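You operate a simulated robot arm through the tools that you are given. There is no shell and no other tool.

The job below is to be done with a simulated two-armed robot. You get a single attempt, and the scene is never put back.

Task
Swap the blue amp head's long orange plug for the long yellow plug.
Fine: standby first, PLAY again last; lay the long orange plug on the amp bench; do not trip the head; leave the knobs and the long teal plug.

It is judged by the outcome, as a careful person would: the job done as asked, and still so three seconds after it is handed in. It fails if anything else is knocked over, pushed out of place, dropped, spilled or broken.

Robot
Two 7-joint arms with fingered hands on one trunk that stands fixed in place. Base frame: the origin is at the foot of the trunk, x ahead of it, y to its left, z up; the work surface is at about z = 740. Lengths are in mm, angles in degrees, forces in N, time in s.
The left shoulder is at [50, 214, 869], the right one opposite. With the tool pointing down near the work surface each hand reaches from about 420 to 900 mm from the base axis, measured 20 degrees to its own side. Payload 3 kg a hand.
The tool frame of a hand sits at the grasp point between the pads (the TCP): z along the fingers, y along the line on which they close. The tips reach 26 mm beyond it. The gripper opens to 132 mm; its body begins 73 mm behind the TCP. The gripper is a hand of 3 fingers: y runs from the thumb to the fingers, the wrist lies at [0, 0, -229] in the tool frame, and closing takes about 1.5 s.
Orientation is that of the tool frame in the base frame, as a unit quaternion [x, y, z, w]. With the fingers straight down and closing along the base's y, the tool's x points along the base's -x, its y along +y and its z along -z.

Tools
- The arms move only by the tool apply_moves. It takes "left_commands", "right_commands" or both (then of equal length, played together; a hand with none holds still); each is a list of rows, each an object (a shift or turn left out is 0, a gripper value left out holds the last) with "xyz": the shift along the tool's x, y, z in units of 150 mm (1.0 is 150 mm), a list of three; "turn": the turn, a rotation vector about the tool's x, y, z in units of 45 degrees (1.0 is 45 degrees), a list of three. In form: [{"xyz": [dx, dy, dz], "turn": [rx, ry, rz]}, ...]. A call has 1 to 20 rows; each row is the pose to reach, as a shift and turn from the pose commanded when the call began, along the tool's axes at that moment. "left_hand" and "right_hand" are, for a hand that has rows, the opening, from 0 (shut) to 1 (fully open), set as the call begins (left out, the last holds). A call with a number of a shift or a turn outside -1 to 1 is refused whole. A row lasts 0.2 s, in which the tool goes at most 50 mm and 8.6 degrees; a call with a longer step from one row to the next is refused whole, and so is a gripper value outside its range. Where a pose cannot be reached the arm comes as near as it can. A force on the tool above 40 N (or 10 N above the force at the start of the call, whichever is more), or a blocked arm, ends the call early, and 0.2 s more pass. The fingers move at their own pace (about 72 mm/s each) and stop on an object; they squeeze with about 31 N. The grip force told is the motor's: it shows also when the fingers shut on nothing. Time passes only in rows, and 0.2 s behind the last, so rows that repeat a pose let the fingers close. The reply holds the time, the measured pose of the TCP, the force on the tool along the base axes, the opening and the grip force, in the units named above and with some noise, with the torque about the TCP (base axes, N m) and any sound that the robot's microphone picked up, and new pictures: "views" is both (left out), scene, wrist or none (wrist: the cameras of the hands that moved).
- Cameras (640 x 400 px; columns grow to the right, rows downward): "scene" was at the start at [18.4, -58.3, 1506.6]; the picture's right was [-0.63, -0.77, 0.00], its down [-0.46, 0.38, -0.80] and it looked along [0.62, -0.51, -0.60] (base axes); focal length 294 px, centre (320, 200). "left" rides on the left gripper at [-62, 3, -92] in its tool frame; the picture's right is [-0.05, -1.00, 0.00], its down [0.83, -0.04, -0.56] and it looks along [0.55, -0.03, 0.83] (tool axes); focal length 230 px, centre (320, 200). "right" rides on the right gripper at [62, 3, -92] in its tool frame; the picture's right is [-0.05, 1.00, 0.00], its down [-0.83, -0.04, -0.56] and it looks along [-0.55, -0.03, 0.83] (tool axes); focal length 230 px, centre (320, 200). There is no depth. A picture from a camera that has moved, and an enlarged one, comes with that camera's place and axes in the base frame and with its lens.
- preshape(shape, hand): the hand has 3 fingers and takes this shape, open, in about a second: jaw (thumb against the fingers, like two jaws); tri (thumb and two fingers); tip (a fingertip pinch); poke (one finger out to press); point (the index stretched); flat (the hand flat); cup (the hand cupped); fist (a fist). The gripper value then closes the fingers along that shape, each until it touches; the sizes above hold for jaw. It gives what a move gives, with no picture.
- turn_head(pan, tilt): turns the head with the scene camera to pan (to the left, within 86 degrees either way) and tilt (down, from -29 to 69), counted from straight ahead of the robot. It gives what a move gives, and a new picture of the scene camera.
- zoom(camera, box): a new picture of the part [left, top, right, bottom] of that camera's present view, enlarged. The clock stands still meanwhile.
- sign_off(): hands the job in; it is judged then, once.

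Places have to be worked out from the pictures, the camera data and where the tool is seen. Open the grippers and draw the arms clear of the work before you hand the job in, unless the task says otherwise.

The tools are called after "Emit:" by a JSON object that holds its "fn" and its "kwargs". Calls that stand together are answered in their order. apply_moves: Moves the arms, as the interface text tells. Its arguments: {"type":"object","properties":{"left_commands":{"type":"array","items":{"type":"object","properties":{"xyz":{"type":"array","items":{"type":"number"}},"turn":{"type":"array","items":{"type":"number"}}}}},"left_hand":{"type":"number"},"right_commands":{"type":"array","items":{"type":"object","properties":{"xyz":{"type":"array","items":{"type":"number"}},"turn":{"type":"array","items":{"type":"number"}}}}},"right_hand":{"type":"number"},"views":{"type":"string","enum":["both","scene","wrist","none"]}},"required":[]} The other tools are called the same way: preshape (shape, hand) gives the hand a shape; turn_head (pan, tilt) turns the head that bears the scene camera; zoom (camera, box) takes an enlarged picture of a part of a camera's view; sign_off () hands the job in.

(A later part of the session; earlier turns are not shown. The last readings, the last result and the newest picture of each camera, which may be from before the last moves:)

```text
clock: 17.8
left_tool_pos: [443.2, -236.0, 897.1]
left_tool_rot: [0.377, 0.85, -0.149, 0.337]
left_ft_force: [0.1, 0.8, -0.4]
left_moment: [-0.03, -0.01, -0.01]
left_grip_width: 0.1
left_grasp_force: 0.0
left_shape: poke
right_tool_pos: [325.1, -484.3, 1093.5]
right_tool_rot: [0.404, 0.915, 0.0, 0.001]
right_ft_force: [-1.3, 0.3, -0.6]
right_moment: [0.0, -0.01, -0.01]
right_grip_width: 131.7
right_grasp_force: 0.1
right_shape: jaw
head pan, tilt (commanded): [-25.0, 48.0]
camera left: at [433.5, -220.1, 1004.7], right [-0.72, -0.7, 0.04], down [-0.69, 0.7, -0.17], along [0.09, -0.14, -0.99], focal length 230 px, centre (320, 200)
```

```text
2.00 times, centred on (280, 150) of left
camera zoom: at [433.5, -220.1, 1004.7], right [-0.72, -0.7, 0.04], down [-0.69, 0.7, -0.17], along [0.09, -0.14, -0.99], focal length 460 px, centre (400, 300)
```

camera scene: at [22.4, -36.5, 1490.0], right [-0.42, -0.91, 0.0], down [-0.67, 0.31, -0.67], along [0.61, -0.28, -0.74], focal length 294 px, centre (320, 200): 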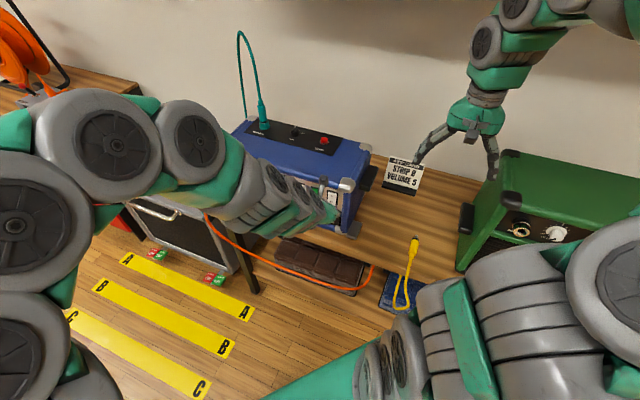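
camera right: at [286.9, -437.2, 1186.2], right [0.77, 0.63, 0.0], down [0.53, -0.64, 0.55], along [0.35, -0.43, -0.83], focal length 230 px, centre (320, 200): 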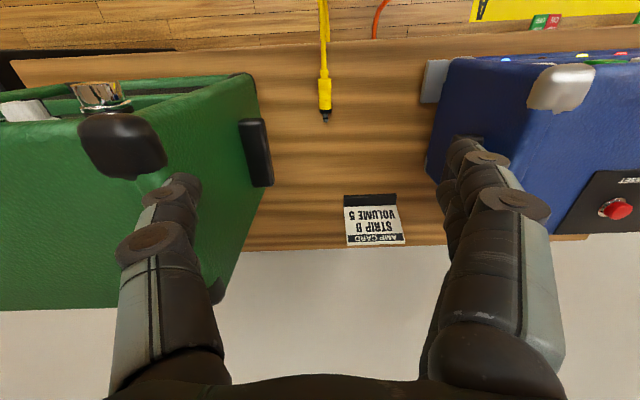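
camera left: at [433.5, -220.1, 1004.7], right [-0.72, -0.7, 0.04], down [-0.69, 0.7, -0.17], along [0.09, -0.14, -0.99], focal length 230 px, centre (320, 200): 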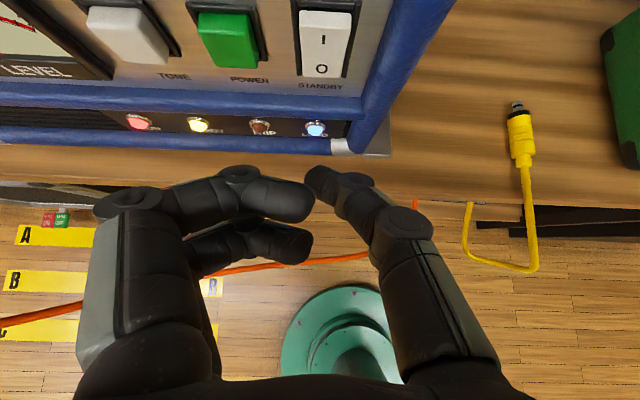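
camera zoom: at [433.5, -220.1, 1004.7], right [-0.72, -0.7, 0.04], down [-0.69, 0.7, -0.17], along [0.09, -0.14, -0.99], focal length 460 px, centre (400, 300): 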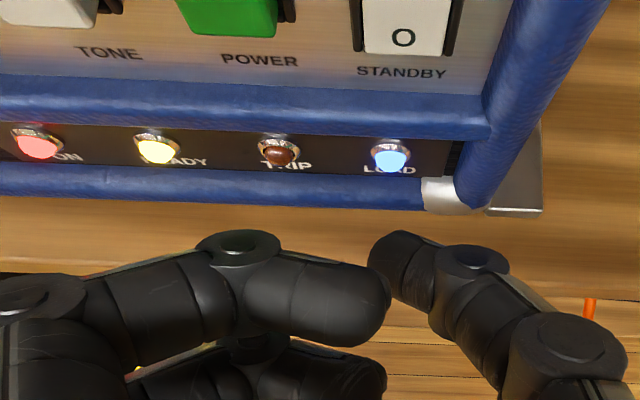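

The hand is clear; I zoom on the rocker itself to see which end is in.

Emit:
{"fn": "zoom", "kwargs": {"camera": "left", "box": [180, 0, 404, 140]}}

Emit:
{"fn": "zoom", "kwargs": {"camera": "scene", "box": [280, 170, 376, 230]}}

```text
2.86 times, centred on (292, 70) of left
camera zoom: at [433.5, -220.1, 1004.7], right [-0.72, -0.7, 0.04], down [-0.69, 0.7, -0.17], along [0.09, -0.14, -0.99], focal length 657 px, centre (400, 571)
```

zoom: 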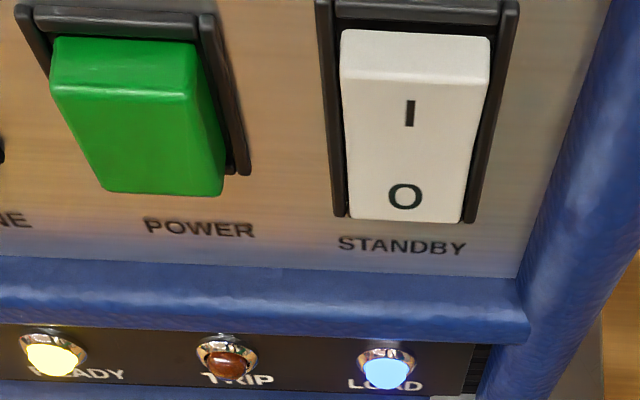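

```text
6.67 times, centred on (328, 200) of scene
camera zoom: at [22.3, -36.5, 1490.0], right [-0.42, -0.91, 0.0], down [-0.67, 0.31, -0.67], along [0.61, -0.28, -0.74], focal length 1964 px, centre (267, 200)
```

zoom: 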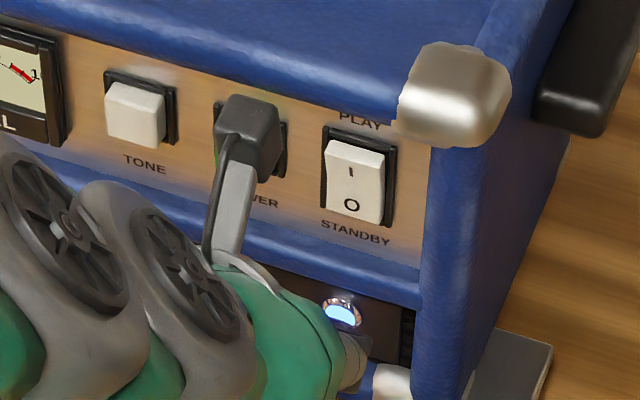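

The rocker is in STANDBY and stays there; TRIP remains dark. I draw the left hand back the way it came, undoing the tilt, to leave the room for the right arm.

Emit:
{"fn": "apply_moves", "kwargs": {"left_commands": [{"xyz": [-0.01, 0.08, -0.24]}, {"xyz": [-0.02, 0.16, -0.48]}, {"xyz": [-0.03, 0.24, -0.73]}, {"xyz": [-0.045, 0.32, -0.97]}], "views": "none"}}

Emit:
{"fn": "apply_moves", "kwargs": {"left_commands": [{"xyz": [0.09, 0.135, -0.145], "turn": [0, 0.16, 0]}, {"xyz": [0.18, 0.27, -0.29], "turn": [0, 0.32, 0]}, {"xyz": [0.27, 0.405, -0.44], "turn": [0, 0.48, 0]}, {"xyz": [0.36, 0.54, -0.59], "turn": [0, 0.64, 0]}, {"xyz": [0.45, 0.675, -0.735], "turn": [0, 0.8, 0]}, {"xyz": [0.54, 0.81, -0.88], "turn": [0, 0.965, 0]}], "views": "none"}}

```text
clock: 18.8
left_tool_pos: [415.5, -131.7, 1007.4]
left_tool_rot: [0.377, 0.851, -0.149, 0.335]
left_ft_force: [0.2, -0.9, 0.3]
left_moment: [0.03, -0.03, 0.02]
left_grip_width: 0.1
left_grasp_force: 0.1
left_shape: poke
right_tool_pos: [324.6, -483.4, 1093.3]
right_tool_rot: [0.404, 0.915, 0.001, 0.0]
right_ft_force: [0.0, 0.7, 0.4]
right_moment: [-0.04, 0.01, 0.03]
right_grip_width: 131.7
right_grasp_force: 0.1
right_shape: jaw
head pan, tilt (commanded): [-25.0, 48.0]
```

```text
clock: 20.2
left_tool_pos: [404.2, 61.8, 1048.9]
left_tool_rot: [0.406, 0.914, 0.0, -0.002]
left_ft_force: [-0.8, -0.4, 0.0]
left_moment: [0.04, 0.02, -0.01]
left_grip_width: 0.0
left_grasp_force: 0.0
left_shape: poke
right_tool_pos: [326.0, -483.1, 1094.2]
right_tool_rot: [0.404, 0.915, -0.001, 0.0]
right_ft_force: [0.5, 0.8, 0.8]
right_moment: [-0.02, -0.02, -0.01]
right_grip_width: 131.9
right_grasp_force: 0.1
right_shape: jaw
head pan, tilt (commanded): [-25.0, 48.0]
```

The left hand is clear of the panel. I move it further left to park, and start bringing the right hand back off the bench edge and along in front of the amp at height.

Emit:
{"fn": "apply_moves", "kwargs": {"left_commands": [{"xyz": [0.18, 0.16, -0.06]}, {"xyz": [0.36, 0.32, -0.13]}, {"xyz": [0.54, 0.48, -0.2]}, {"xyz": [0.72, 0.64, -0.26]}, {"xyz": [0.88, 0.8, -0.33]}], "views": "none"}}

Emit:
{"fn": "apply_moves", "kwargs": {"right_commands": [{"xyz": [0.25, 0, 0]}, {"xyz": [0.5, 0.0, 0]}, {"xyz": [0.75, 0.0, 0]}, {"xyz": [0.9, 0.2, 0]}, {"xyz": [0.9, 0.5, 0]}, {"xyz": [0.9, 0.8, 0]}, {"xyz": [0.9, 1.0, 0]}], "views": "none"}}

Emit:
{"fn": "apply_moves", "kwargs": {"right_commands": [{"xyz": [0, 0.3, 0]}, {"xyz": [0, 0.6, 0]}, {"xyz": [0, 0.9, 0]}, {"xyz": [0, 1.0, 0]}], "views": "none"}}

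Emit:
{"fn": "apply_moves", "kwargs": {"right_commands": [{"xyz": [0, 0.3, 0]}, {"xyz": [0, 0.6, 0]}, {"xyz": [0, 0.9, 0]}, {"xyz": [0, 1.0, 0]}], "views": "both"}}

```text
clock: 21.4
left_tool_pos: [403.9, 243.0, 1097.5]
left_tool_rot: [0.407, 0.914, 0.0, -0.003]
left_ft_force: [0.5, -0.8, -0.1]
left_moment: [0.0, 0.02, 0.02]
left_grip_width: 0.0
left_grasp_force: 0.0
left_shape: poke
right_tool_pos: [325.2, -483.4, 1094.7]
right_tool_rot: [0.404, 0.915, -0.001, 0.0]
right_ft_force: [-0.8, 0.6, -0.6]
right_moment: [-0.03, 0.0, -0.02]
right_grip_width: 131.8
right_grasp_force: 0.0
right_shape: jaw
head pan, tilt (commanded): [-25.0, 48.0]
```

```text
clock: 23.0
left_tool_pos: [405.2, 242.8, 1097.2]
left_tool_rot: [0.406, 0.914, 0.001, -0.002]
left_ft_force: [0.8, 0.4, -0.4]
left_moment: [0.0, 0.0, 0.0]
left_grip_width: 0.1
left_grasp_force: 0.0
left_shape: poke
right_tool_pos: [343.9, -285.4, 1092.4]
right_tool_rot: [0.405, 0.914, 0.0, 0.0]
right_ft_force: [0.3, -0.4, -0.3]
right_moment: [-0.03, 0.01, 0.0]
right_grip_width: 131.7
right_grasp_force: 0.1
right_shape: jaw
head pan, tilt (commanded): [-25.0, 48.0]
```

```text
clock: 24.0
left_tool_pos: [403.9, 243.2, 1098.6]
left_tool_rot: [0.406, 0.914, 0.001, -0.001]
left_ft_force: [-0.9, 0.4, 0.1]
left_moment: [0.02, 0.03, -0.02]
left_grip_width: 0.2
left_grasp_force: 0.1
left_shape: poke
right_tool_pos: [453.3, -182.9, 1093.4]
right_tool_rot: [0.405, 0.914, 0.0, 0.0]
right_ft_force: [0.6, 0.2, -0.3]
right_moment: [-0.02, 0.03, -0.01]
right_grip_width: 131.8
right_grasp_force: 0.1
right_shape: jaw
head pan, tilt (commanded): [-25.0, 48.0]
```

```text
clock: 25.0
left_tool_pos: [405.4, 241.3, 1097.4]
left_tool_rot: [0.406, 0.914, 0.0, -0.001]
left_ft_force: [-0.6, 0.2, -0.1]
left_moment: [0.02, 0.0, -0.01]
left_grip_width: 0.0
left_grasp_force: 0.1
left_shape: poke
right_tool_pos: [562.8, -83.5, 1093.8]
right_tool_rot: [0.404, 0.915, 0.0, 0.0]
right_ft_force: [0.3, -0.6, -0.4]
right_moment: [-0.01, 0.02, 0.01]
right_grip_width: 132.1
right_grasp_force: 0.0
right_shape: jaw
head pan, tilt (commanded): [-25.0, 48.0]
camera scene: at [22.3, -36.5, 1490.0], right [-0.42, -0.91, 0.0], down [-0.67, 0.31, -0.67], along [0.61, -0.28, -0.74], focal length 294 px, centre (320, 200)
camera right: at [524.4, -35.6, 1186.8], right [0.77, 0.63, 0.0], down [0.53, -0.64, 0.56], along [0.35, -0.43, -0.83], focal length 230 px, centre (320, 200)
```

scene: 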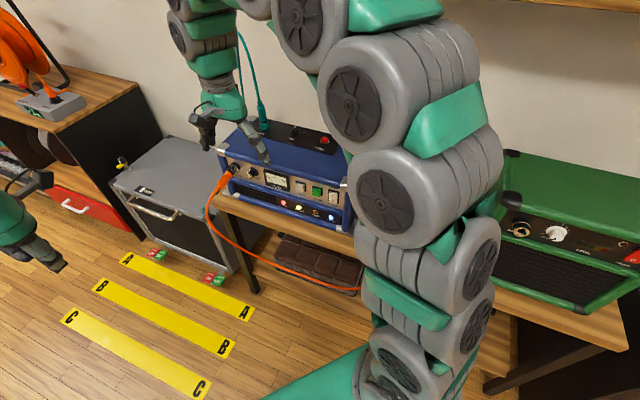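
right: 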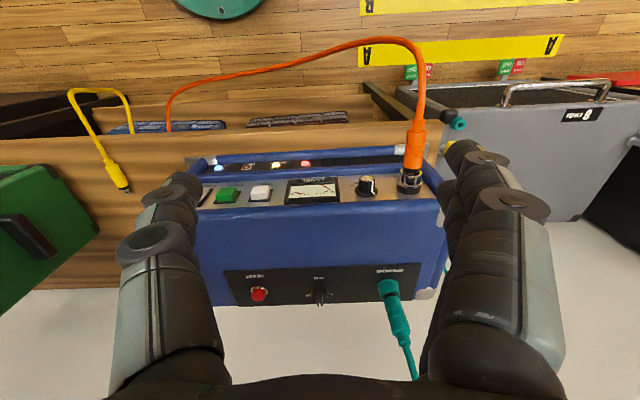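

The right hand is now in front of the jack side, at a≈361, b≈440, z≈1094, with a clear view of the orange plug. I zoom in to fix the plug's axis precisely.

Emit:
{"fn": "zoom", "kwargs": {"camera": "right", "box": [340, 90, 484, 180]}}

Emit:
{"fn": "zoom", "kwargs": {"camera": "right", "box": [380, 120, 444, 160]}}

Emit:
{"fn": "zoom", "kwargs": {"camera": "scene", "box": [190, 150, 254, 190]}}

```text
4.44 times, centred on (412, 135) of right
camera zoom: at [524.4, -35.6, 1186.8], right [0.77, 0.63, 0.0], down [0.53, -0.64, 0.56], along [0.35, -0.43, -0.83], focal length 1022 px, centre (-89, 489)
```

zoom: 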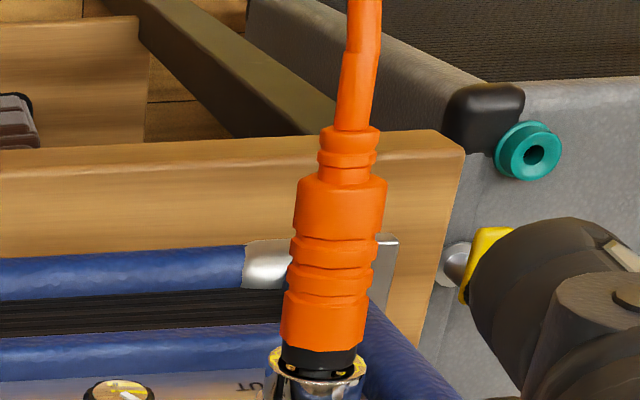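

```text
10.00 times, centred on (412, 140) of right
camera zoom: at [524.4, -35.6, 1186.8], right [0.77, 0.63, 0.0], down [0.53, -0.64, 0.56], along [0.35, -0.43, -0.83], focal length 2301 px, centre (-600, 800)
```

zoom: 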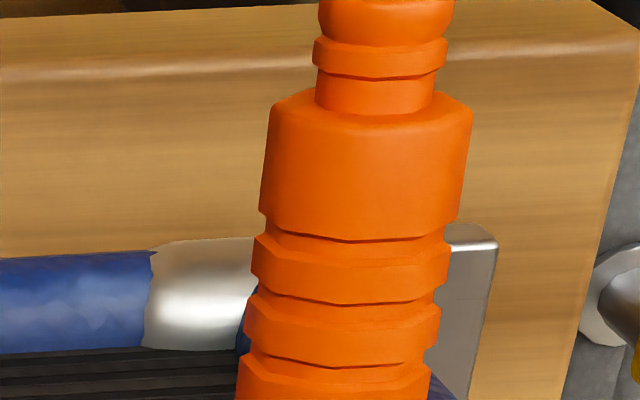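

```text
10.00 times, centred on (222, 170) of scene
camera zoom: at [22.3, -36.5, 1490.0], right [-0.42, -0.91, 0.0], down [-0.67, 0.31, -0.67], along [0.61, -0.28, -0.74], focal length 2945 px, centre (1300, 500)
```

zoom: 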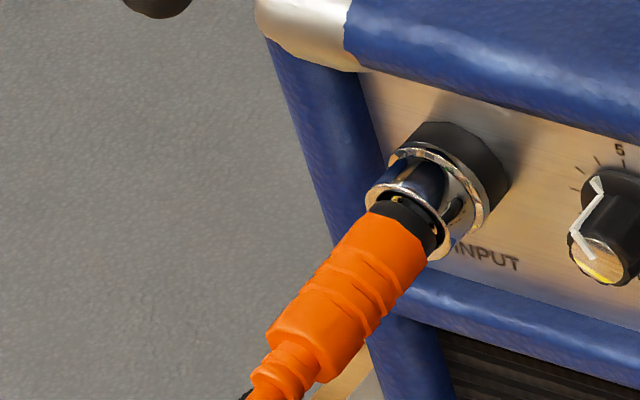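

Combining four views, the orange plug's axis is at a≈480.5, z≈905, level, with its 25 mm barrel spanning b≈468–513. I bring the open right hand above it, partly closing the opening to about 80 mm.

Emit:
{"fn": "apply_moves", "kwargs": {"right_commands": [{"xyz": [-0.08, 0.2, 0.15]}, {"xyz": [-0.16, 0.4, 0.3]}, {"xyz": [-0.24, 0.6, 0.45]}, {"xyz": [-0.313, 0.798, 0.6]}], "right_hand": 0.6, "views": "both"}}

Emit:
{"fn": "zoom", "kwargs": {"camera": "right", "box": [200, 80, 440, 230]}}

```text
clock: 26.0
left_tool_pos: [404.9, 241.9, 1097.7]
left_tool_rot: [0.406, 0.914, 0.0, -0.002]
left_ft_force: [0.5, -0.1, 0.4]
left_moment: [-0.05, 0.03, 0.02]
left_grip_width: 0.0
left_grasp_force: 0.2
left_shape: poke
right_tool_pos: [683.8, -35.1, 999.8]
right_tool_rot: [0.404, 0.915, 0.0, 0.0]
right_ft_force: [0.5, 0.6, -0.5]
right_moment: [-0.01, 0.02, -0.02]
right_grip_width: 79.8
right_grasp_force: 0.0
right_shape: jaw
head pan, tilt (commanded): [-25.0, 48.0]
camera scene: at [22.3, -36.5, 1490.0], right [-0.42, -0.91, 0.0], down [-0.67, 0.31, -0.67], along [0.61, -0.28, -0.74], focal length 294 px, centre (320, 200)
camera right: at [645.3, 12.3, 1093.0], right [0.77, 0.63, 0.0], down [0.53, -0.64, 0.56], along [0.35, -0.43, -0.83], focal length 230 px, centre (320, 200)
```

scene: 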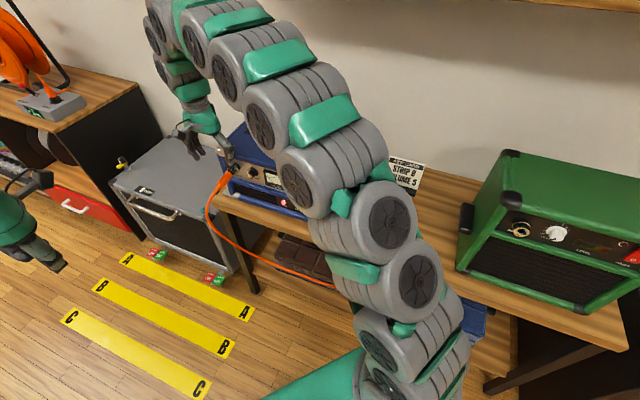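
right: 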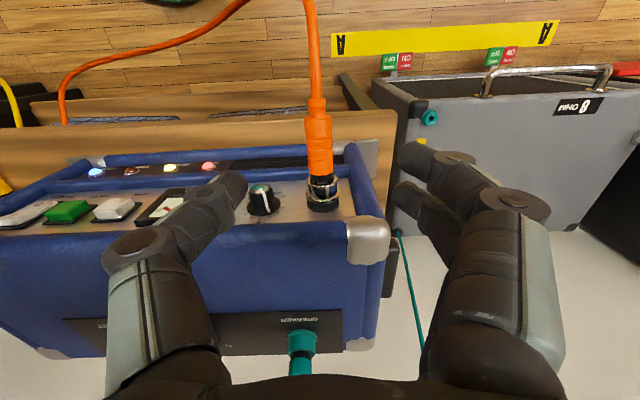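

```text
2.67 times, centred on (320, 155) of right
camera zoom: at [645.3, 12.3, 1093.0], right [0.77, 0.63, 0.0], down [0.53, -0.64, 0.56], along [0.35, -0.43, -0.83], focal length 614 px, centre (320, 320)
```

zoom: 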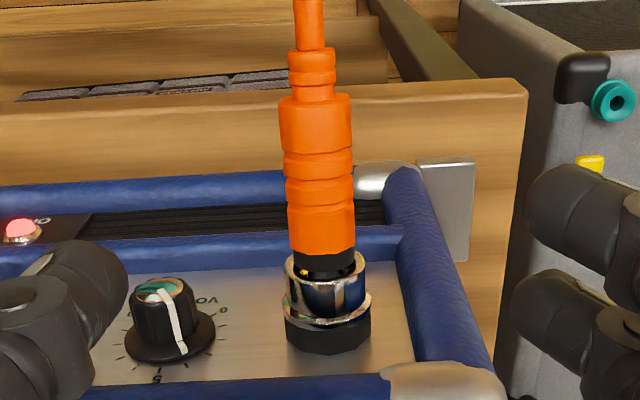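

The plug is centred between the fingers (plug axis a≈482, TCP a≈483). I lower straight down around the barrel to z≈905.

Emit:
{"fn": "apply_moves", "kwargs": {"right_commands": [{"xyz": [-0.005, -0.004, 0.25]}, {"xyz": [-0.013, -0.004, 0.5]}, {"xyz": [-0.013, -0.004, 0.633]}], "right_hand": 0.6, "views": "both"}}

Emit:
{"fn": "zoom", "kwargs": {"camera": "right", "box": [200, 100, 440, 250]}}

Emit:
{"fn": "zoom", "kwargs": {"camera": "scene", "box": [174, 120, 270, 180]}}

```text
clock: 26.8
left_tool_pos: [404.2, 242.4, 1097.5]
left_tool_rot: [0.406, 0.914, 0.001, -0.001]
left_ft_force: [-0.4, -0.2, -0.2]
left_moment: [0.03, 0.01, -0.01]
left_grip_width: 0.0
left_grasp_force: 0.0
left_shape: poke
right_tool_pos: [684.8, -36.1, 902.6]
right_tool_rot: [0.404, 0.915, 0.0, 0.0]
right_ft_force: [0.3, 0.0, 0.9]
right_moment: [0.0, 0.01, 0.0]
right_grip_width: 79.6
right_grasp_force: 0.0
right_shape: jaw
head pan, tilt (commanded): [-25.0, 48.0]
camera scene: at [22.3, -36.5, 1490.0], right [-0.42, -0.91, 0.0], down [-0.67, 0.31, -0.67], along [0.61, -0.28, -0.74], focal length 294 px, centre (320, 200)
camera right: at [645.3, 10.7, 996.6], right [0.77, 0.63, 0.0], down [0.53, -0.64, 0.56], along [0.35, -0.43, -0.83], focal length 230 px, centre (320, 200)
```

scene: 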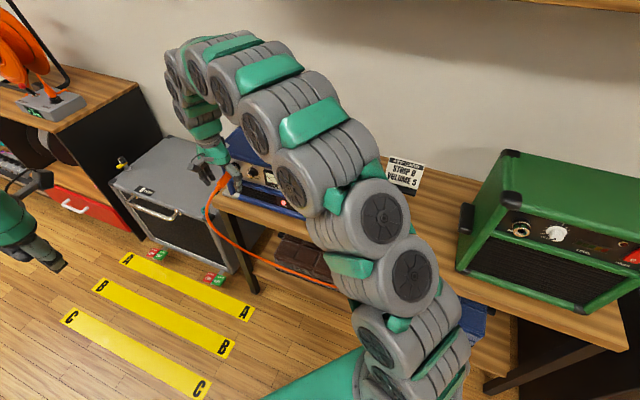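
right: 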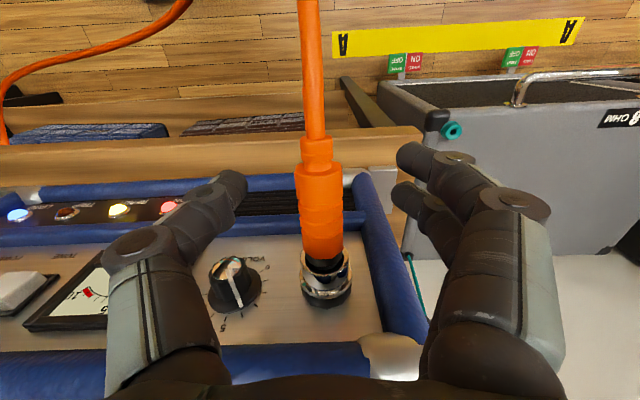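

```text
2.67 times, centred on (320, 175) of right
camera zoom: at [645.3, 10.7, 996.6], right [0.77, 0.63, 0.0], down [0.53, -0.64, 0.56], along [0.35, -0.43, -0.83], focal length 614 px, centre (320, 267)
```

zoom: 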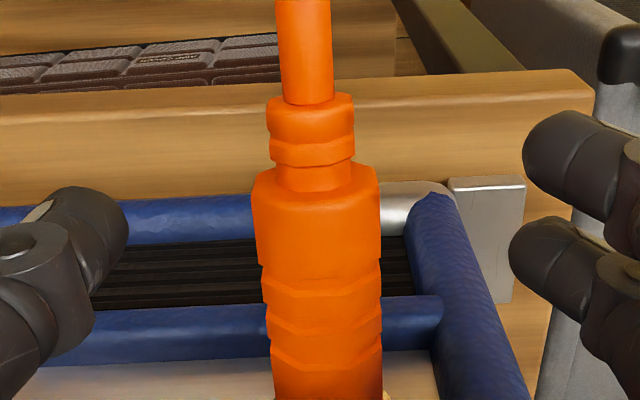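

```text
6.67 times, centred on (222, 150) of scene
camera zoom: at [22.3, -36.5, 1490.0], right [-0.42, -0.91, 0.0], down [-0.67, 0.31, -0.67], along [0.61, -0.28, -0.74], focal length 1964 px, centre (973, 533)
```

zoom: 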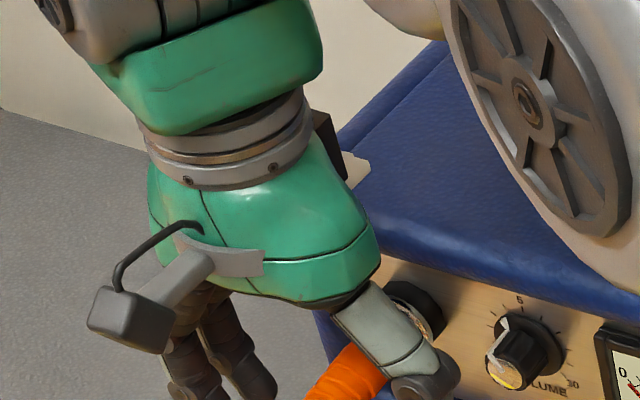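

The barrel passes right through the grasp point. I close the fingers on the orange barrel and hold still while they close.

Emit:
{"fn": "apply_moves", "kwargs": {"right_commands": [{"xyz": [0, 0, 0]}, {"xyz": [0, 0, 0]}, {"xyz": [0, 0, 0]}, {"xyz": [0, 0, 0]}, {"xyz": [0, 0, 0]}, {"xyz": [0, 0, 0]}, {"xyz": [0, 0, 0]}], "right_hand": 0.0, "views": "wrist"}}

Emit:
{"fn": "zoom", "kwargs": {"camera": "right", "box": [200, 100, 440, 250]}}

```text
clock: 28.4
left_tool_pos: [404.7, 241.9, 1096.5]
left_tool_rot: [0.406, 0.914, 0.001, -0.001]
left_ft_force: [0.0, 0.1, -1.0]
left_moment: [-0.02, -0.02, 0.01]
left_grip_width: 0.0
left_grasp_force: 0.1
left_shape: poke
right_tool_pos: [683.2, -36.5, 902.9]
right_tool_rot: [0.404, 0.915, 0.0, 0.0]
right_ft_force: [-6.7, 4.9, -4.8]
right_moment: [0.02, 0.01, -0.02]
right_grip_width: 4.0
right_grasp_force: 31.9
right_shape: jaw
head pan, tilt (commanded): [-25.0, 48.0]
camera right: at [645.3, 11.0, 996.7], right [0.77, 0.63, 0.0], down [0.53, -0.64, 0.55], along [0.35, -0.43, -0.83], focal length 230 px, centre (320, 200)
```

right: 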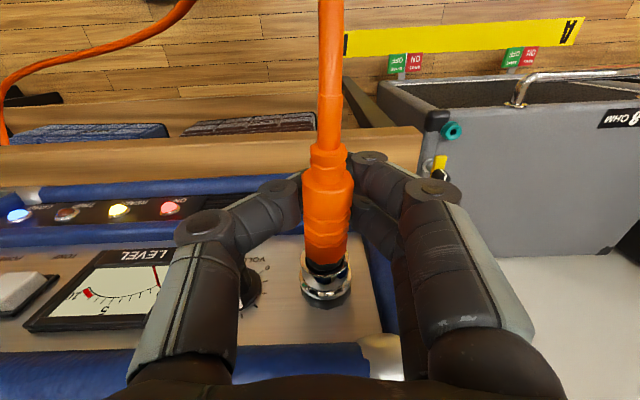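

```text
2.67 times, centred on (320, 175) of right
camera zoom: at [645.3, 11.0, 996.7], right [0.77, 0.63, 0.0], down [0.53, -0.64, 0.55], along [0.35, -0.43, -0.83], focal length 614 px, centre (320, 267)
```

zoom: 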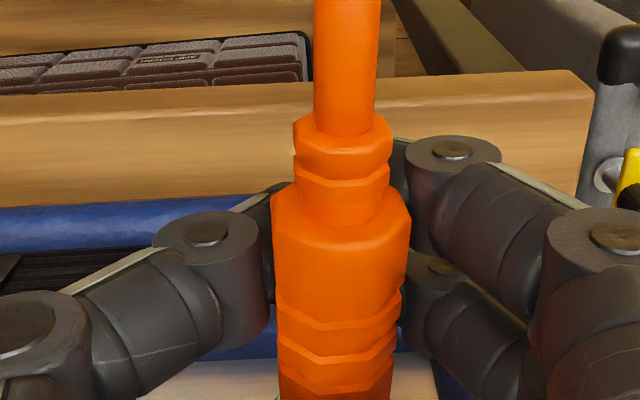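

The grip closed to only 4 mm on a ~23 mm barrel, and the plug's tail looks lifted: the fingertips seem to have closed beneath it. I look closer before pulling anything.

Emit:
{"fn": "zoom", "kwargs": {"camera": "scene", "box": [190, 140, 254, 180]}}

Emit:
{"fn": "zoom", "kwargs": {"camera": "right", "box": [230, 130, 422, 250]}}

Emit:
{"fn": "zoom", "kwargs": {"camera": "right", "box": [240, 200, 400, 300]}}

```text
10.00 times, centred on (222, 160) of scene
camera zoom: at [22.3, -36.4, 1490.0], right [-0.42, -0.91, 0.0], down [-0.67, 0.31, -0.67], along [0.61, -0.28, -0.74], focal length 2945 px, centre (1300, 600)
```

zoom: 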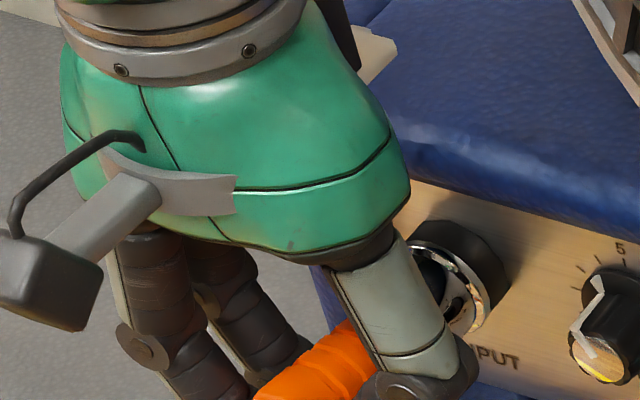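

```text
3.33 times, centred on (326, 190) of right
camera zoom: at [645.3, 11.0, 996.7], right [0.77, 0.63, 0.0], down [0.53, -0.64, 0.55], along [0.35, -0.43, -0.83], focal length 767 px, centre (300, 233)
```

zoom: 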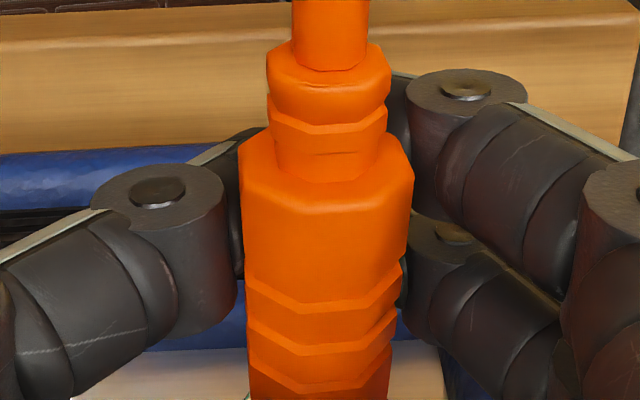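

```text
4.00 times, centred on (320, 250) of right
camera zoom: at [645.3, 11.0, 996.7], right [0.77, 0.63, 0.0], down [0.53, -0.64, 0.55], along [0.35, -0.43, -0.83], focal length 920 px, centre (320, 0)
```

zoom: 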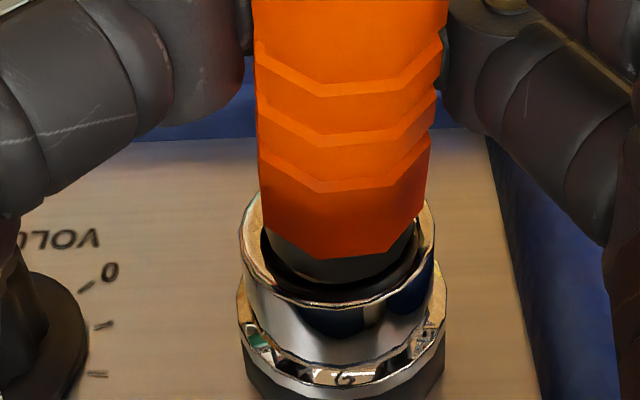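

The plug has been tipped up a little in the jack because the fingertips closed under it. I reopen the hand without moving it and check how the plug sits.

Emit:
{"fn": "apply_moves", "kwargs": {"right_commands": [{"xyz": [0, 0, 0]}, {"xyz": [0, 0, 0]}, {"xyz": [0, 0, 0]}, {"xyz": [0, 0, 0]}], "right_hand": 0.6, "views": "wrist"}}

Emit:
{"fn": "zoom", "kwargs": {"camera": "right", "box": [224, 140, 416, 260]}}

```text
clock: 29.4
left_tool_pos: [404.7, 241.4, 1098.1]
left_tool_rot: [0.407, 0.913, 0.001, -0.001]
left_ft_force: [-0.8, -0.2, 0.7]
left_moment: [0.03, -0.03, 0.03]
left_grip_width: 0.0
left_grasp_force: 0.0
left_shape: poke
right_tool_pos: [683.4, -36.4, 904.5]
right_tool_rot: [0.405, 0.915, 0.0, 0.0]
right_ft_force: [0.2, 0.8, 0.0]
right_moment: [0.0, 0.0, 0.0]
right_grip_width: 79.0
right_grasp_force: 0.1
right_shape: jaw
head pan, tilt (commanded): [-25.0, 48.0]
camera right: at [645.5, 10.7, 996.8], right [0.77, 0.63, 0.0], down [0.53, -0.64, 0.56], along [0.35, -0.43, -0.83], focal length 230 px, centre (320, 200)
```

right: 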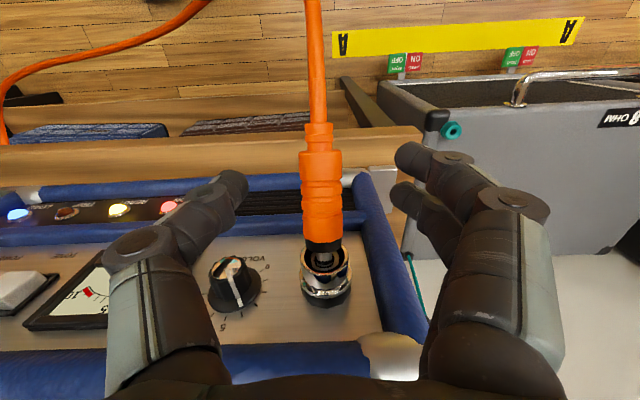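

```text
3.33 times, centred on (320, 200) of right
camera zoom: at [645.5, 10.7, 996.8], right [0.77, 0.63, 0.0], down [0.53, -0.64, 0.56], along [0.35, -0.43, -0.83], focal length 767 px, centre (320, 200)
```

zoom: 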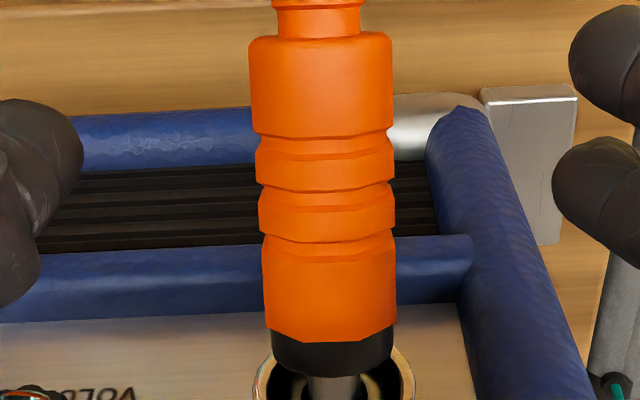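

The squeeze slid the plug about 10 mm out: a bit of the metal shaft shows, and the plug still rests level in the jack. Before regripping, I raise the hand and set the fingers to about 23 mm opening in air, to see how the pads stand at that width.

Emit:
{"fn": "apply_moves", "kwargs": {"right_commands": [{"xyz": [0, 0, -0.25]}, {"xyz": [0, 0, -0.5]}, {"xyz": [0, 0, -0.6]}], "right_hand": 0.6, "views": "none"}}

Emit:
{"fn": "apply_moves", "kwargs": {"right_commands": [{"xyz": [0, 0, 0]}, {"xyz": [0, 0, 0]}, {"xyz": [0, 0, 0]}, {"xyz": [0, 0, 0]}], "right_hand": 0.17, "views": "both"}}

Emit:
{"fn": "zoom", "kwargs": {"camera": "right", "box": [160, 80, 480, 280]}}

Emit:
{"fn": "zoom", "kwargs": {"camera": "scene", "box": [182, 120, 262, 170]}}

```text
clock: 30.2
left_tool_pos: [404.0, 242.4, 1098.7]
left_tool_rot: [0.406, 0.914, 0.001, -0.002]
left_ft_force: [0.1, -0.1, 0.0]
left_moment: [0.0, -0.03, 0.0]
left_grip_width: 0.0
left_grasp_force: 0.1
left_shape: poke
right_tool_pos: [683.4, -35.9, 996.1]
right_tool_rot: [0.404, 0.915, 0.002, 0.001]
right_ft_force: [-0.9, 0.2, 0.0]
right_moment: [0.01, 0.03, 0.02]
right_grip_width: 79.1
right_grasp_force: 0.0
right_shape: jaw
head pan, tilt (commanded): [-25.0, 48.0]
```

```text
clock: 31.2
left_tool_pos: [404.7, 241.3, 1098.2]
left_tool_rot: [0.406, 0.914, 0.0, -0.001]
left_ft_force: [0.3, 0.5, -0.1]
left_moment: [0.01, 0.03, 0.04]
left_grip_width: 0.0
left_grasp_force: 0.1
left_shape: poke
right_tool_pos: [683.0, -36.3, 995.0]
right_tool_rot: [0.404, 0.915, 0.0, 0.0]
right_ft_force: [-0.3, 0.4, -0.3]
right_moment: [0.0, 0.03, -0.02]
right_grip_width: 22.8
right_grasp_force: 0.0
right_shape: jaw
head pan, tilt (commanded): [-25.0, 48.0]
camera scene: at [22.3, -36.5, 1490.0], right [-0.42, -0.91, 0.0], down [-0.67, 0.31, -0.67], along [0.61, -0.28, -0.74], focal length 294 px, centre (320, 200)
camera right: at [645.3, 10.6, 1088.3], right [0.77, 0.63, 0.0], down [0.53, -0.64, 0.56], along [0.35, -0.43, -0.83], focal length 230 px, centre (320, 200)
```

scene: 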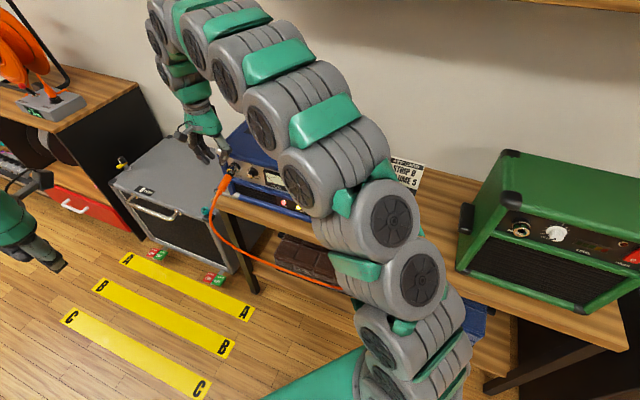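
right: 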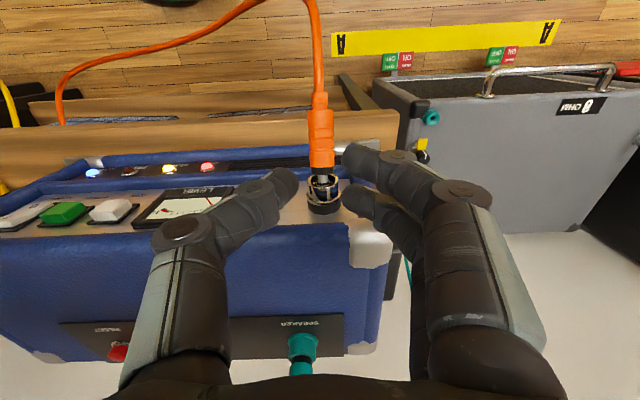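

```text
2.00 times, centred on (320, 180) of right
camera zoom: at [645.3, 10.6, 1088.3], right [0.77, 0.63, 0.0], down [0.53, -0.64, 0.56], along [0.35, -0.43, -0.83], focal length 460 px, centre (320, 240)
```

zoom: 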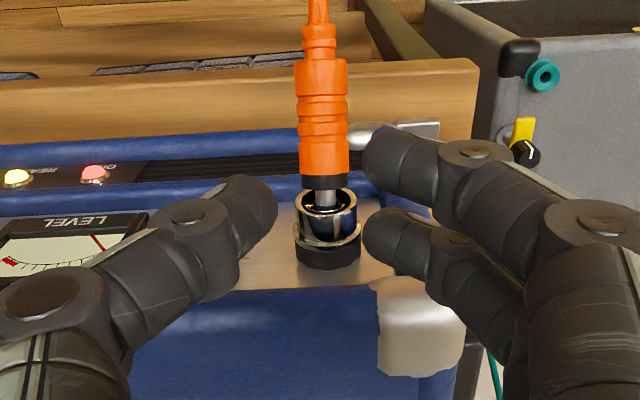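

```text
8.00 times, centred on (222, 145) of scene
camera zoom: at [22.3, -36.5, 1490.0], right [-0.42, -0.91, 0.0], down [-0.67, 0.31, -0.67], along [0.61, -0.28, -0.74], focal length 2356 px, centre (1104, 640)
```

zoom: 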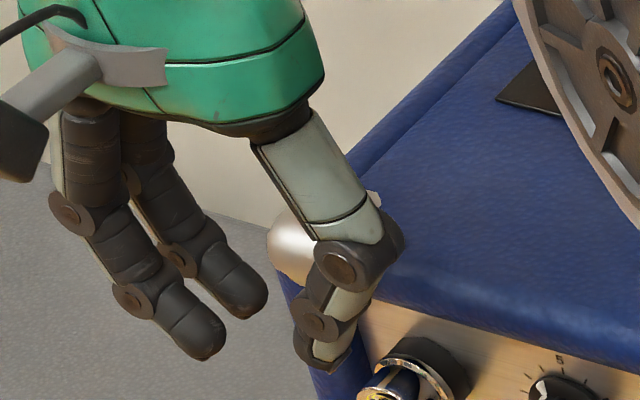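

Now I understand the hand: the fingertips are rounded pads that meet about 16 mm beyond the TCP and slant inward above that, so the barrel should sit about 15 mm beyond the TCP. I reopen to 66 mm and lower to z≈918.

Emit:
{"fn": "apply_moves", "kwargs": {"right_commands": [{"xyz": [0, 0.009, 0]}, {"xyz": [0, 0.009, 0]}, {"xyz": [0, 0.009, 0.2]}, {"xyz": [0, 0.009, 0.4]}, {"xyz": [0, 0.009, 0.513]}], "right_hand": 0.5, "views": "wrist"}}

Emit:
{"fn": "zoom", "kwargs": {"camera": "right", "box": [200, 110, 440, 260]}}

Emit:
{"fn": "zoom", "kwargs": {"camera": "scene", "box": [182, 140, 262, 190]}}

```text
clock: 32.4
left_tool_pos: [405.0, 242.3, 1098.4]
left_tool_rot: [0.406, 0.914, 0.001, -0.002]
left_ft_force: [-0.1, -0.1, 0.5]
left_moment: [-0.04, 0.01, 0.01]
left_grip_width: 0.0
left_grasp_force: 0.1
left_shape: poke
right_tool_pos: [684.9, -37.7, 919.5]
right_tool_rot: [0.403, 0.915, 0.0, 0.0]
right_ft_force: [-0.2, -0.2, -1.1]
right_moment: [0.0, -0.01, 0.02]
right_grip_width: 65.6
right_grasp_force: 0.0
right_shape: jaw
head pan, tilt (commanded): [-25.0, 48.0]
camera right: at [646.6, 8.8, 1012.4], right [0.77, 0.63, 0.0], down [0.53, -0.64, 0.56], along [0.35, -0.43, -0.83], focal length 230 px, centre (320, 200)
```

right: 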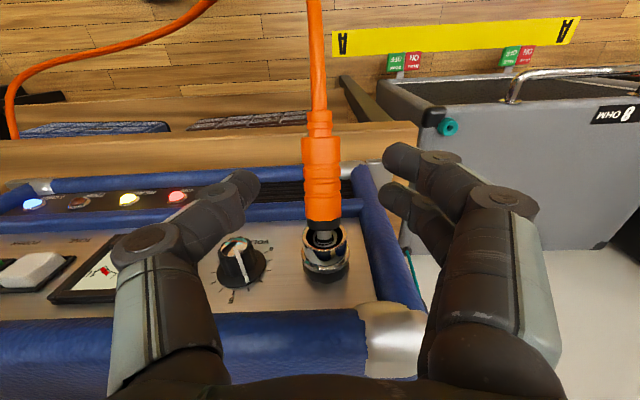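

```text
2.67 times, centred on (320, 185) of right
camera zoom: at [646.6, 8.8, 1012.4], right [0.77, 0.63, 0.0], down [0.53, -0.64, 0.56], along [0.35, -0.43, -0.83], focal length 614 px, centre (320, 240)
```

zoom: 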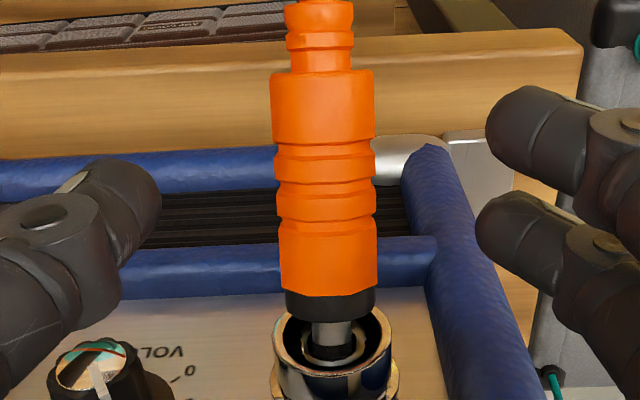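

```text
8.00 times, centred on (222, 165) of scene
camera zoom: at [22.3, -36.5, 1490.0], right [-0.42, -0.91, 0.0], down [-0.67, 0.31, -0.67], along [0.61, -0.28, -0.74], focal length 2356 px, centre (1104, 480)
```

zoom: 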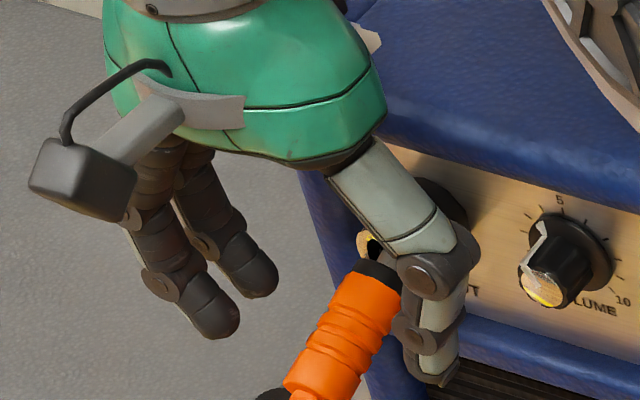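

The barrel lies midway between the fingertips, at about tip height, and centred lengthwise. I close the grip.

Emit:
{"fn": "apply_moves", "kwargs": {"right_commands": [{"xyz": [0, 0, 0]}, {"xyz": [0, 0, 0]}, {"xyz": [0, 0, 0]}, {"xyz": [0, 0, 0]}, {"xyz": [0, 0, 0]}, {"xyz": [0, 0, 0]}], "right_hand": 0.0, "views": "wrist"}}

Emit:
{"fn": "zoom", "kwargs": {"camera": "right", "box": [200, 110, 440, 260]}}

Emit:
{"fn": "zoom", "kwargs": {"camera": "scene", "box": [182, 140, 262, 190]}}

```text
clock: 33.8
left_tool_pos: [404.2, 242.3, 1098.4]
left_tool_rot: [0.405, 0.914, 0.001, -0.001]
left_ft_force: [0.0, -0.1, 0.3]
left_moment: [0.0, 0.0, 0.01]
left_grip_width: 0.0
left_grasp_force: 0.1
left_shape: poke
right_tool_pos: [685.0, -38.3, 919.2]
right_tool_rot: [0.404, 0.915, 0.001, 0.001]
right_ft_force: [-1.2, 3.0, 1.3]
right_moment: [0.08, 0.01, 0.04]
right_grip_width: 4.2
right_grasp_force: 31.1
right_shape: jaw
head pan, tilt (commanded): [-25.0, 48.0]
camera right: at [646.7, 9.1, 1012.4], right [0.77, 0.63, 0.0], down [0.53, -0.64, 0.56], along [0.35, -0.43, -0.83], focal length 230 px, centre (320, 200)
```

right: 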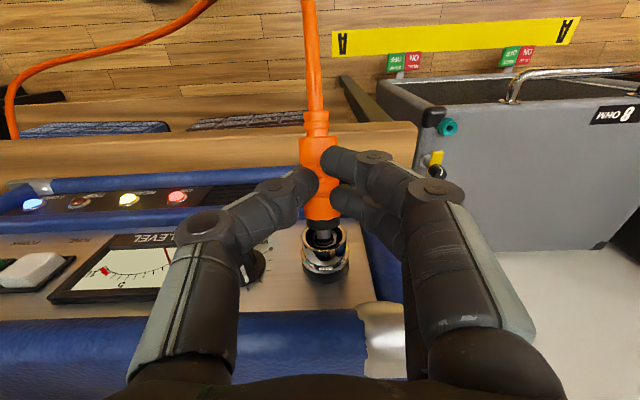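

```text
2.67 times, centred on (320, 185) of right
camera zoom: at [646.7, 9.1, 1012.4], right [0.77, 0.63, 0.0], down [0.53, -0.64, 0.56], along [0.35, -0.43, -0.83], focal length 614 px, centre (320, 240)
```

zoom: 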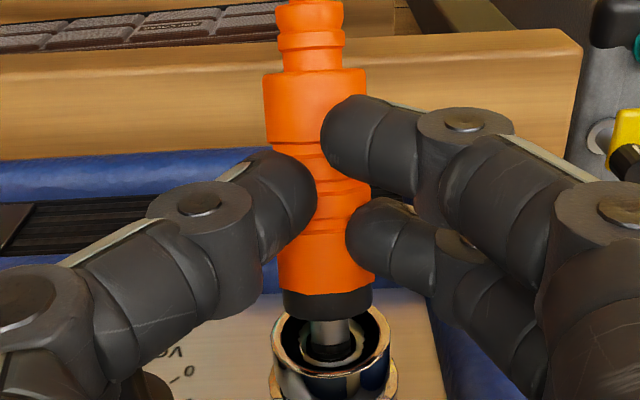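

```text
8.00 times, centred on (222, 165) of scene
camera zoom: at [22.3, -36.4, 1490.0], right [-0.42, -0.91, 0.0], down [-0.67, 0.31, -0.67], along [0.61, -0.28, -0.74], focal length 2356 px, centre (1104, 480)
```

zoom: 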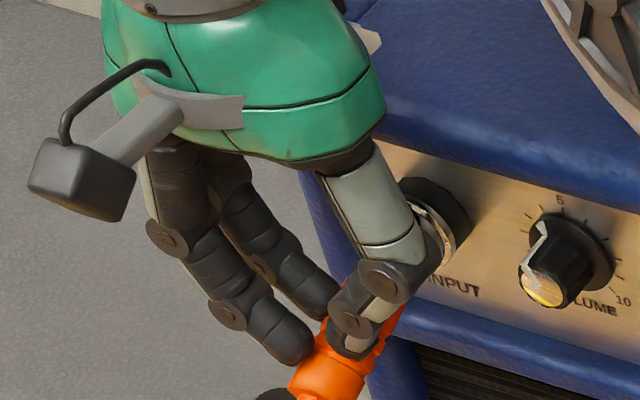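

This time the tips closed on the upper side of the barrel, so its axis is really at about z≈895–897. I reopen, lower by 8 mm so the tips sit at the barrel's equator, and close again.

Emit:
{"fn": "apply_moves", "kwargs": {"right_commands": [{"xyz": [0, 0, 0]}, {"xyz": [0, 0, 0]}, {"xyz": [0, 0, 0]}, {"xyz": [0, 0.006, 0.03]}, {"xyz": [0, 0.006, 0.055]}], "right_hand": 0.45, "views": "wrist"}}

Emit:
{"fn": "zoom", "kwargs": {"camera": "right", "box": [200, 110, 440, 260]}}

```text
clock: 35.0
left_tool_pos: [404.8, 241.6, 1097.4]
left_tool_rot: [0.406, 0.914, 0.001, -0.002]
left_ft_force: [0.1, -0.5, -0.4]
left_moment: [0.0, -0.01, -0.01]
left_grip_width: 0.0
left_grasp_force: 0.1
left_shape: poke
right_tool_pos: [685.5, -38.7, 911.0]
right_tool_rot: [0.405, 0.914, 0.0, 0.001]
right_ft_force: [-0.4, 0.5, -0.7]
right_moment: [-0.01, -0.04, 0.0]
right_grip_width: 58.9
right_grasp_force: 0.0
right_shape: jaw
head pan, tilt (commanded): [-25.0, 48.0]
camera right: at [647.7, 8.9, 1004.1], right [0.77, 0.63, 0.0], down [0.53, -0.64, 0.56], along [0.35, -0.43, -0.83], focal length 230 px, centre (320, 200)
```

right: 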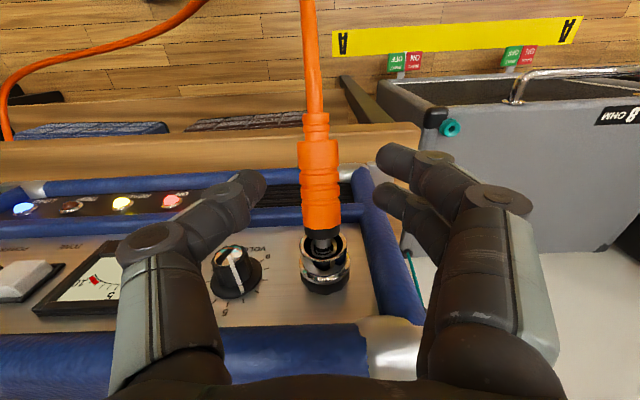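

```text
2.67 times, centred on (320, 185) of right
camera zoom: at [647.7, 8.9, 1004.1], right [0.77, 0.63, 0.0], down [0.53, -0.64, 0.56], along [0.35, -0.43, -0.83], focal length 614 px, centre (320, 240)
```

zoom: 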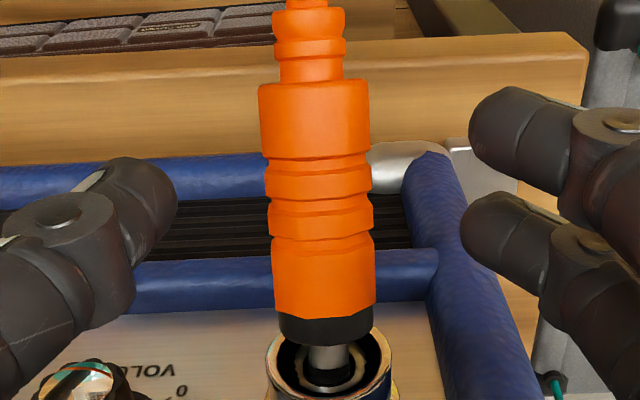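

The plug sits well between the tips. I close again at this height.

Emit:
{"fn": "apply_moves", "kwargs": {"right_commands": [{"xyz": [0, 0, 0]}, {"xyz": [0, 0, 0]}, {"xyz": [0, 0, 0]}, {"xyz": [0, 0, 0]}, {"xyz": [0, 0, 0]}, {"xyz": [0, 0, 0]}], "right_hand": 0.0, "views": "wrist"}}

Emit:
{"fn": "zoom", "kwargs": {"camera": "right", "box": [200, 110, 440, 260]}}

Emit:
{"fn": "zoom", "kwargs": {"camera": "scene", "box": [182, 140, 262, 190]}}

```text
clock: 36.4
left_tool_pos: [404.5, 241.8, 1097.8]
left_tool_rot: [0.406, 0.914, 0.001, -0.002]
left_ft_force: [-1.0, 0.2, 0.1]
left_moment: [0.01, 0.01, 0.02]
left_grip_width: 0.1
left_grasp_force: 0.0
left_shape: poke
right_tool_pos: [686.0, -39.3, 910.1]
right_tool_rot: [0.404, 0.915, -0.001, 0.0]
right_ft_force: [-1.5, -0.6, 0.4]
right_moment: [0.04, 0.05, -0.03]
right_grip_width: 14.8
right_grasp_force: 31.2
right_shape: jaw
head pan, tilt (commanded): [-25.0, 48.0]
camera right: at [647.8, 9.0, 1004.2], right [0.77, 0.63, 0.0], down [0.53, -0.64, 0.56], along [0.35, -0.43, -0.83], focal length 230 px, centre (320, 200)
```

right: 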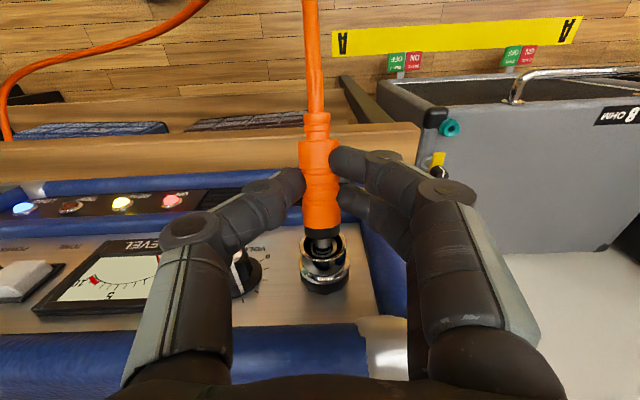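

```text
2.67 times, centred on (320, 185) of right
camera zoom: at [647.8, 9.0, 1004.2], right [0.77, 0.63, 0.0], down [0.53, -0.64, 0.56], along [0.35, -0.43, -0.83], focal length 614 px, centre (320, 240)
```

zoom: 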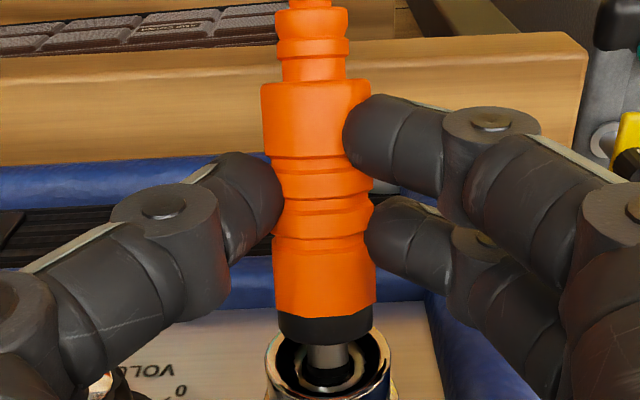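

```text
8.00 times, centred on (222, 165) of scene
camera zoom: at [22.3, -36.5, 1490.0], right [-0.42, -0.91, 0.0], down [-0.67, 0.31, -0.67], along [0.61, -0.28, -0.74], focal length 2356 px, centre (1104, 480)
```

zoom: 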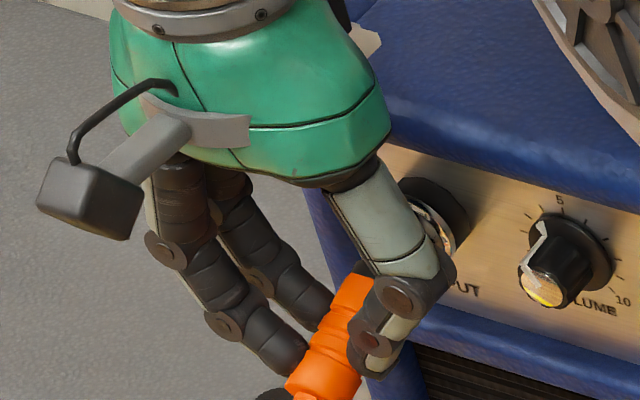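

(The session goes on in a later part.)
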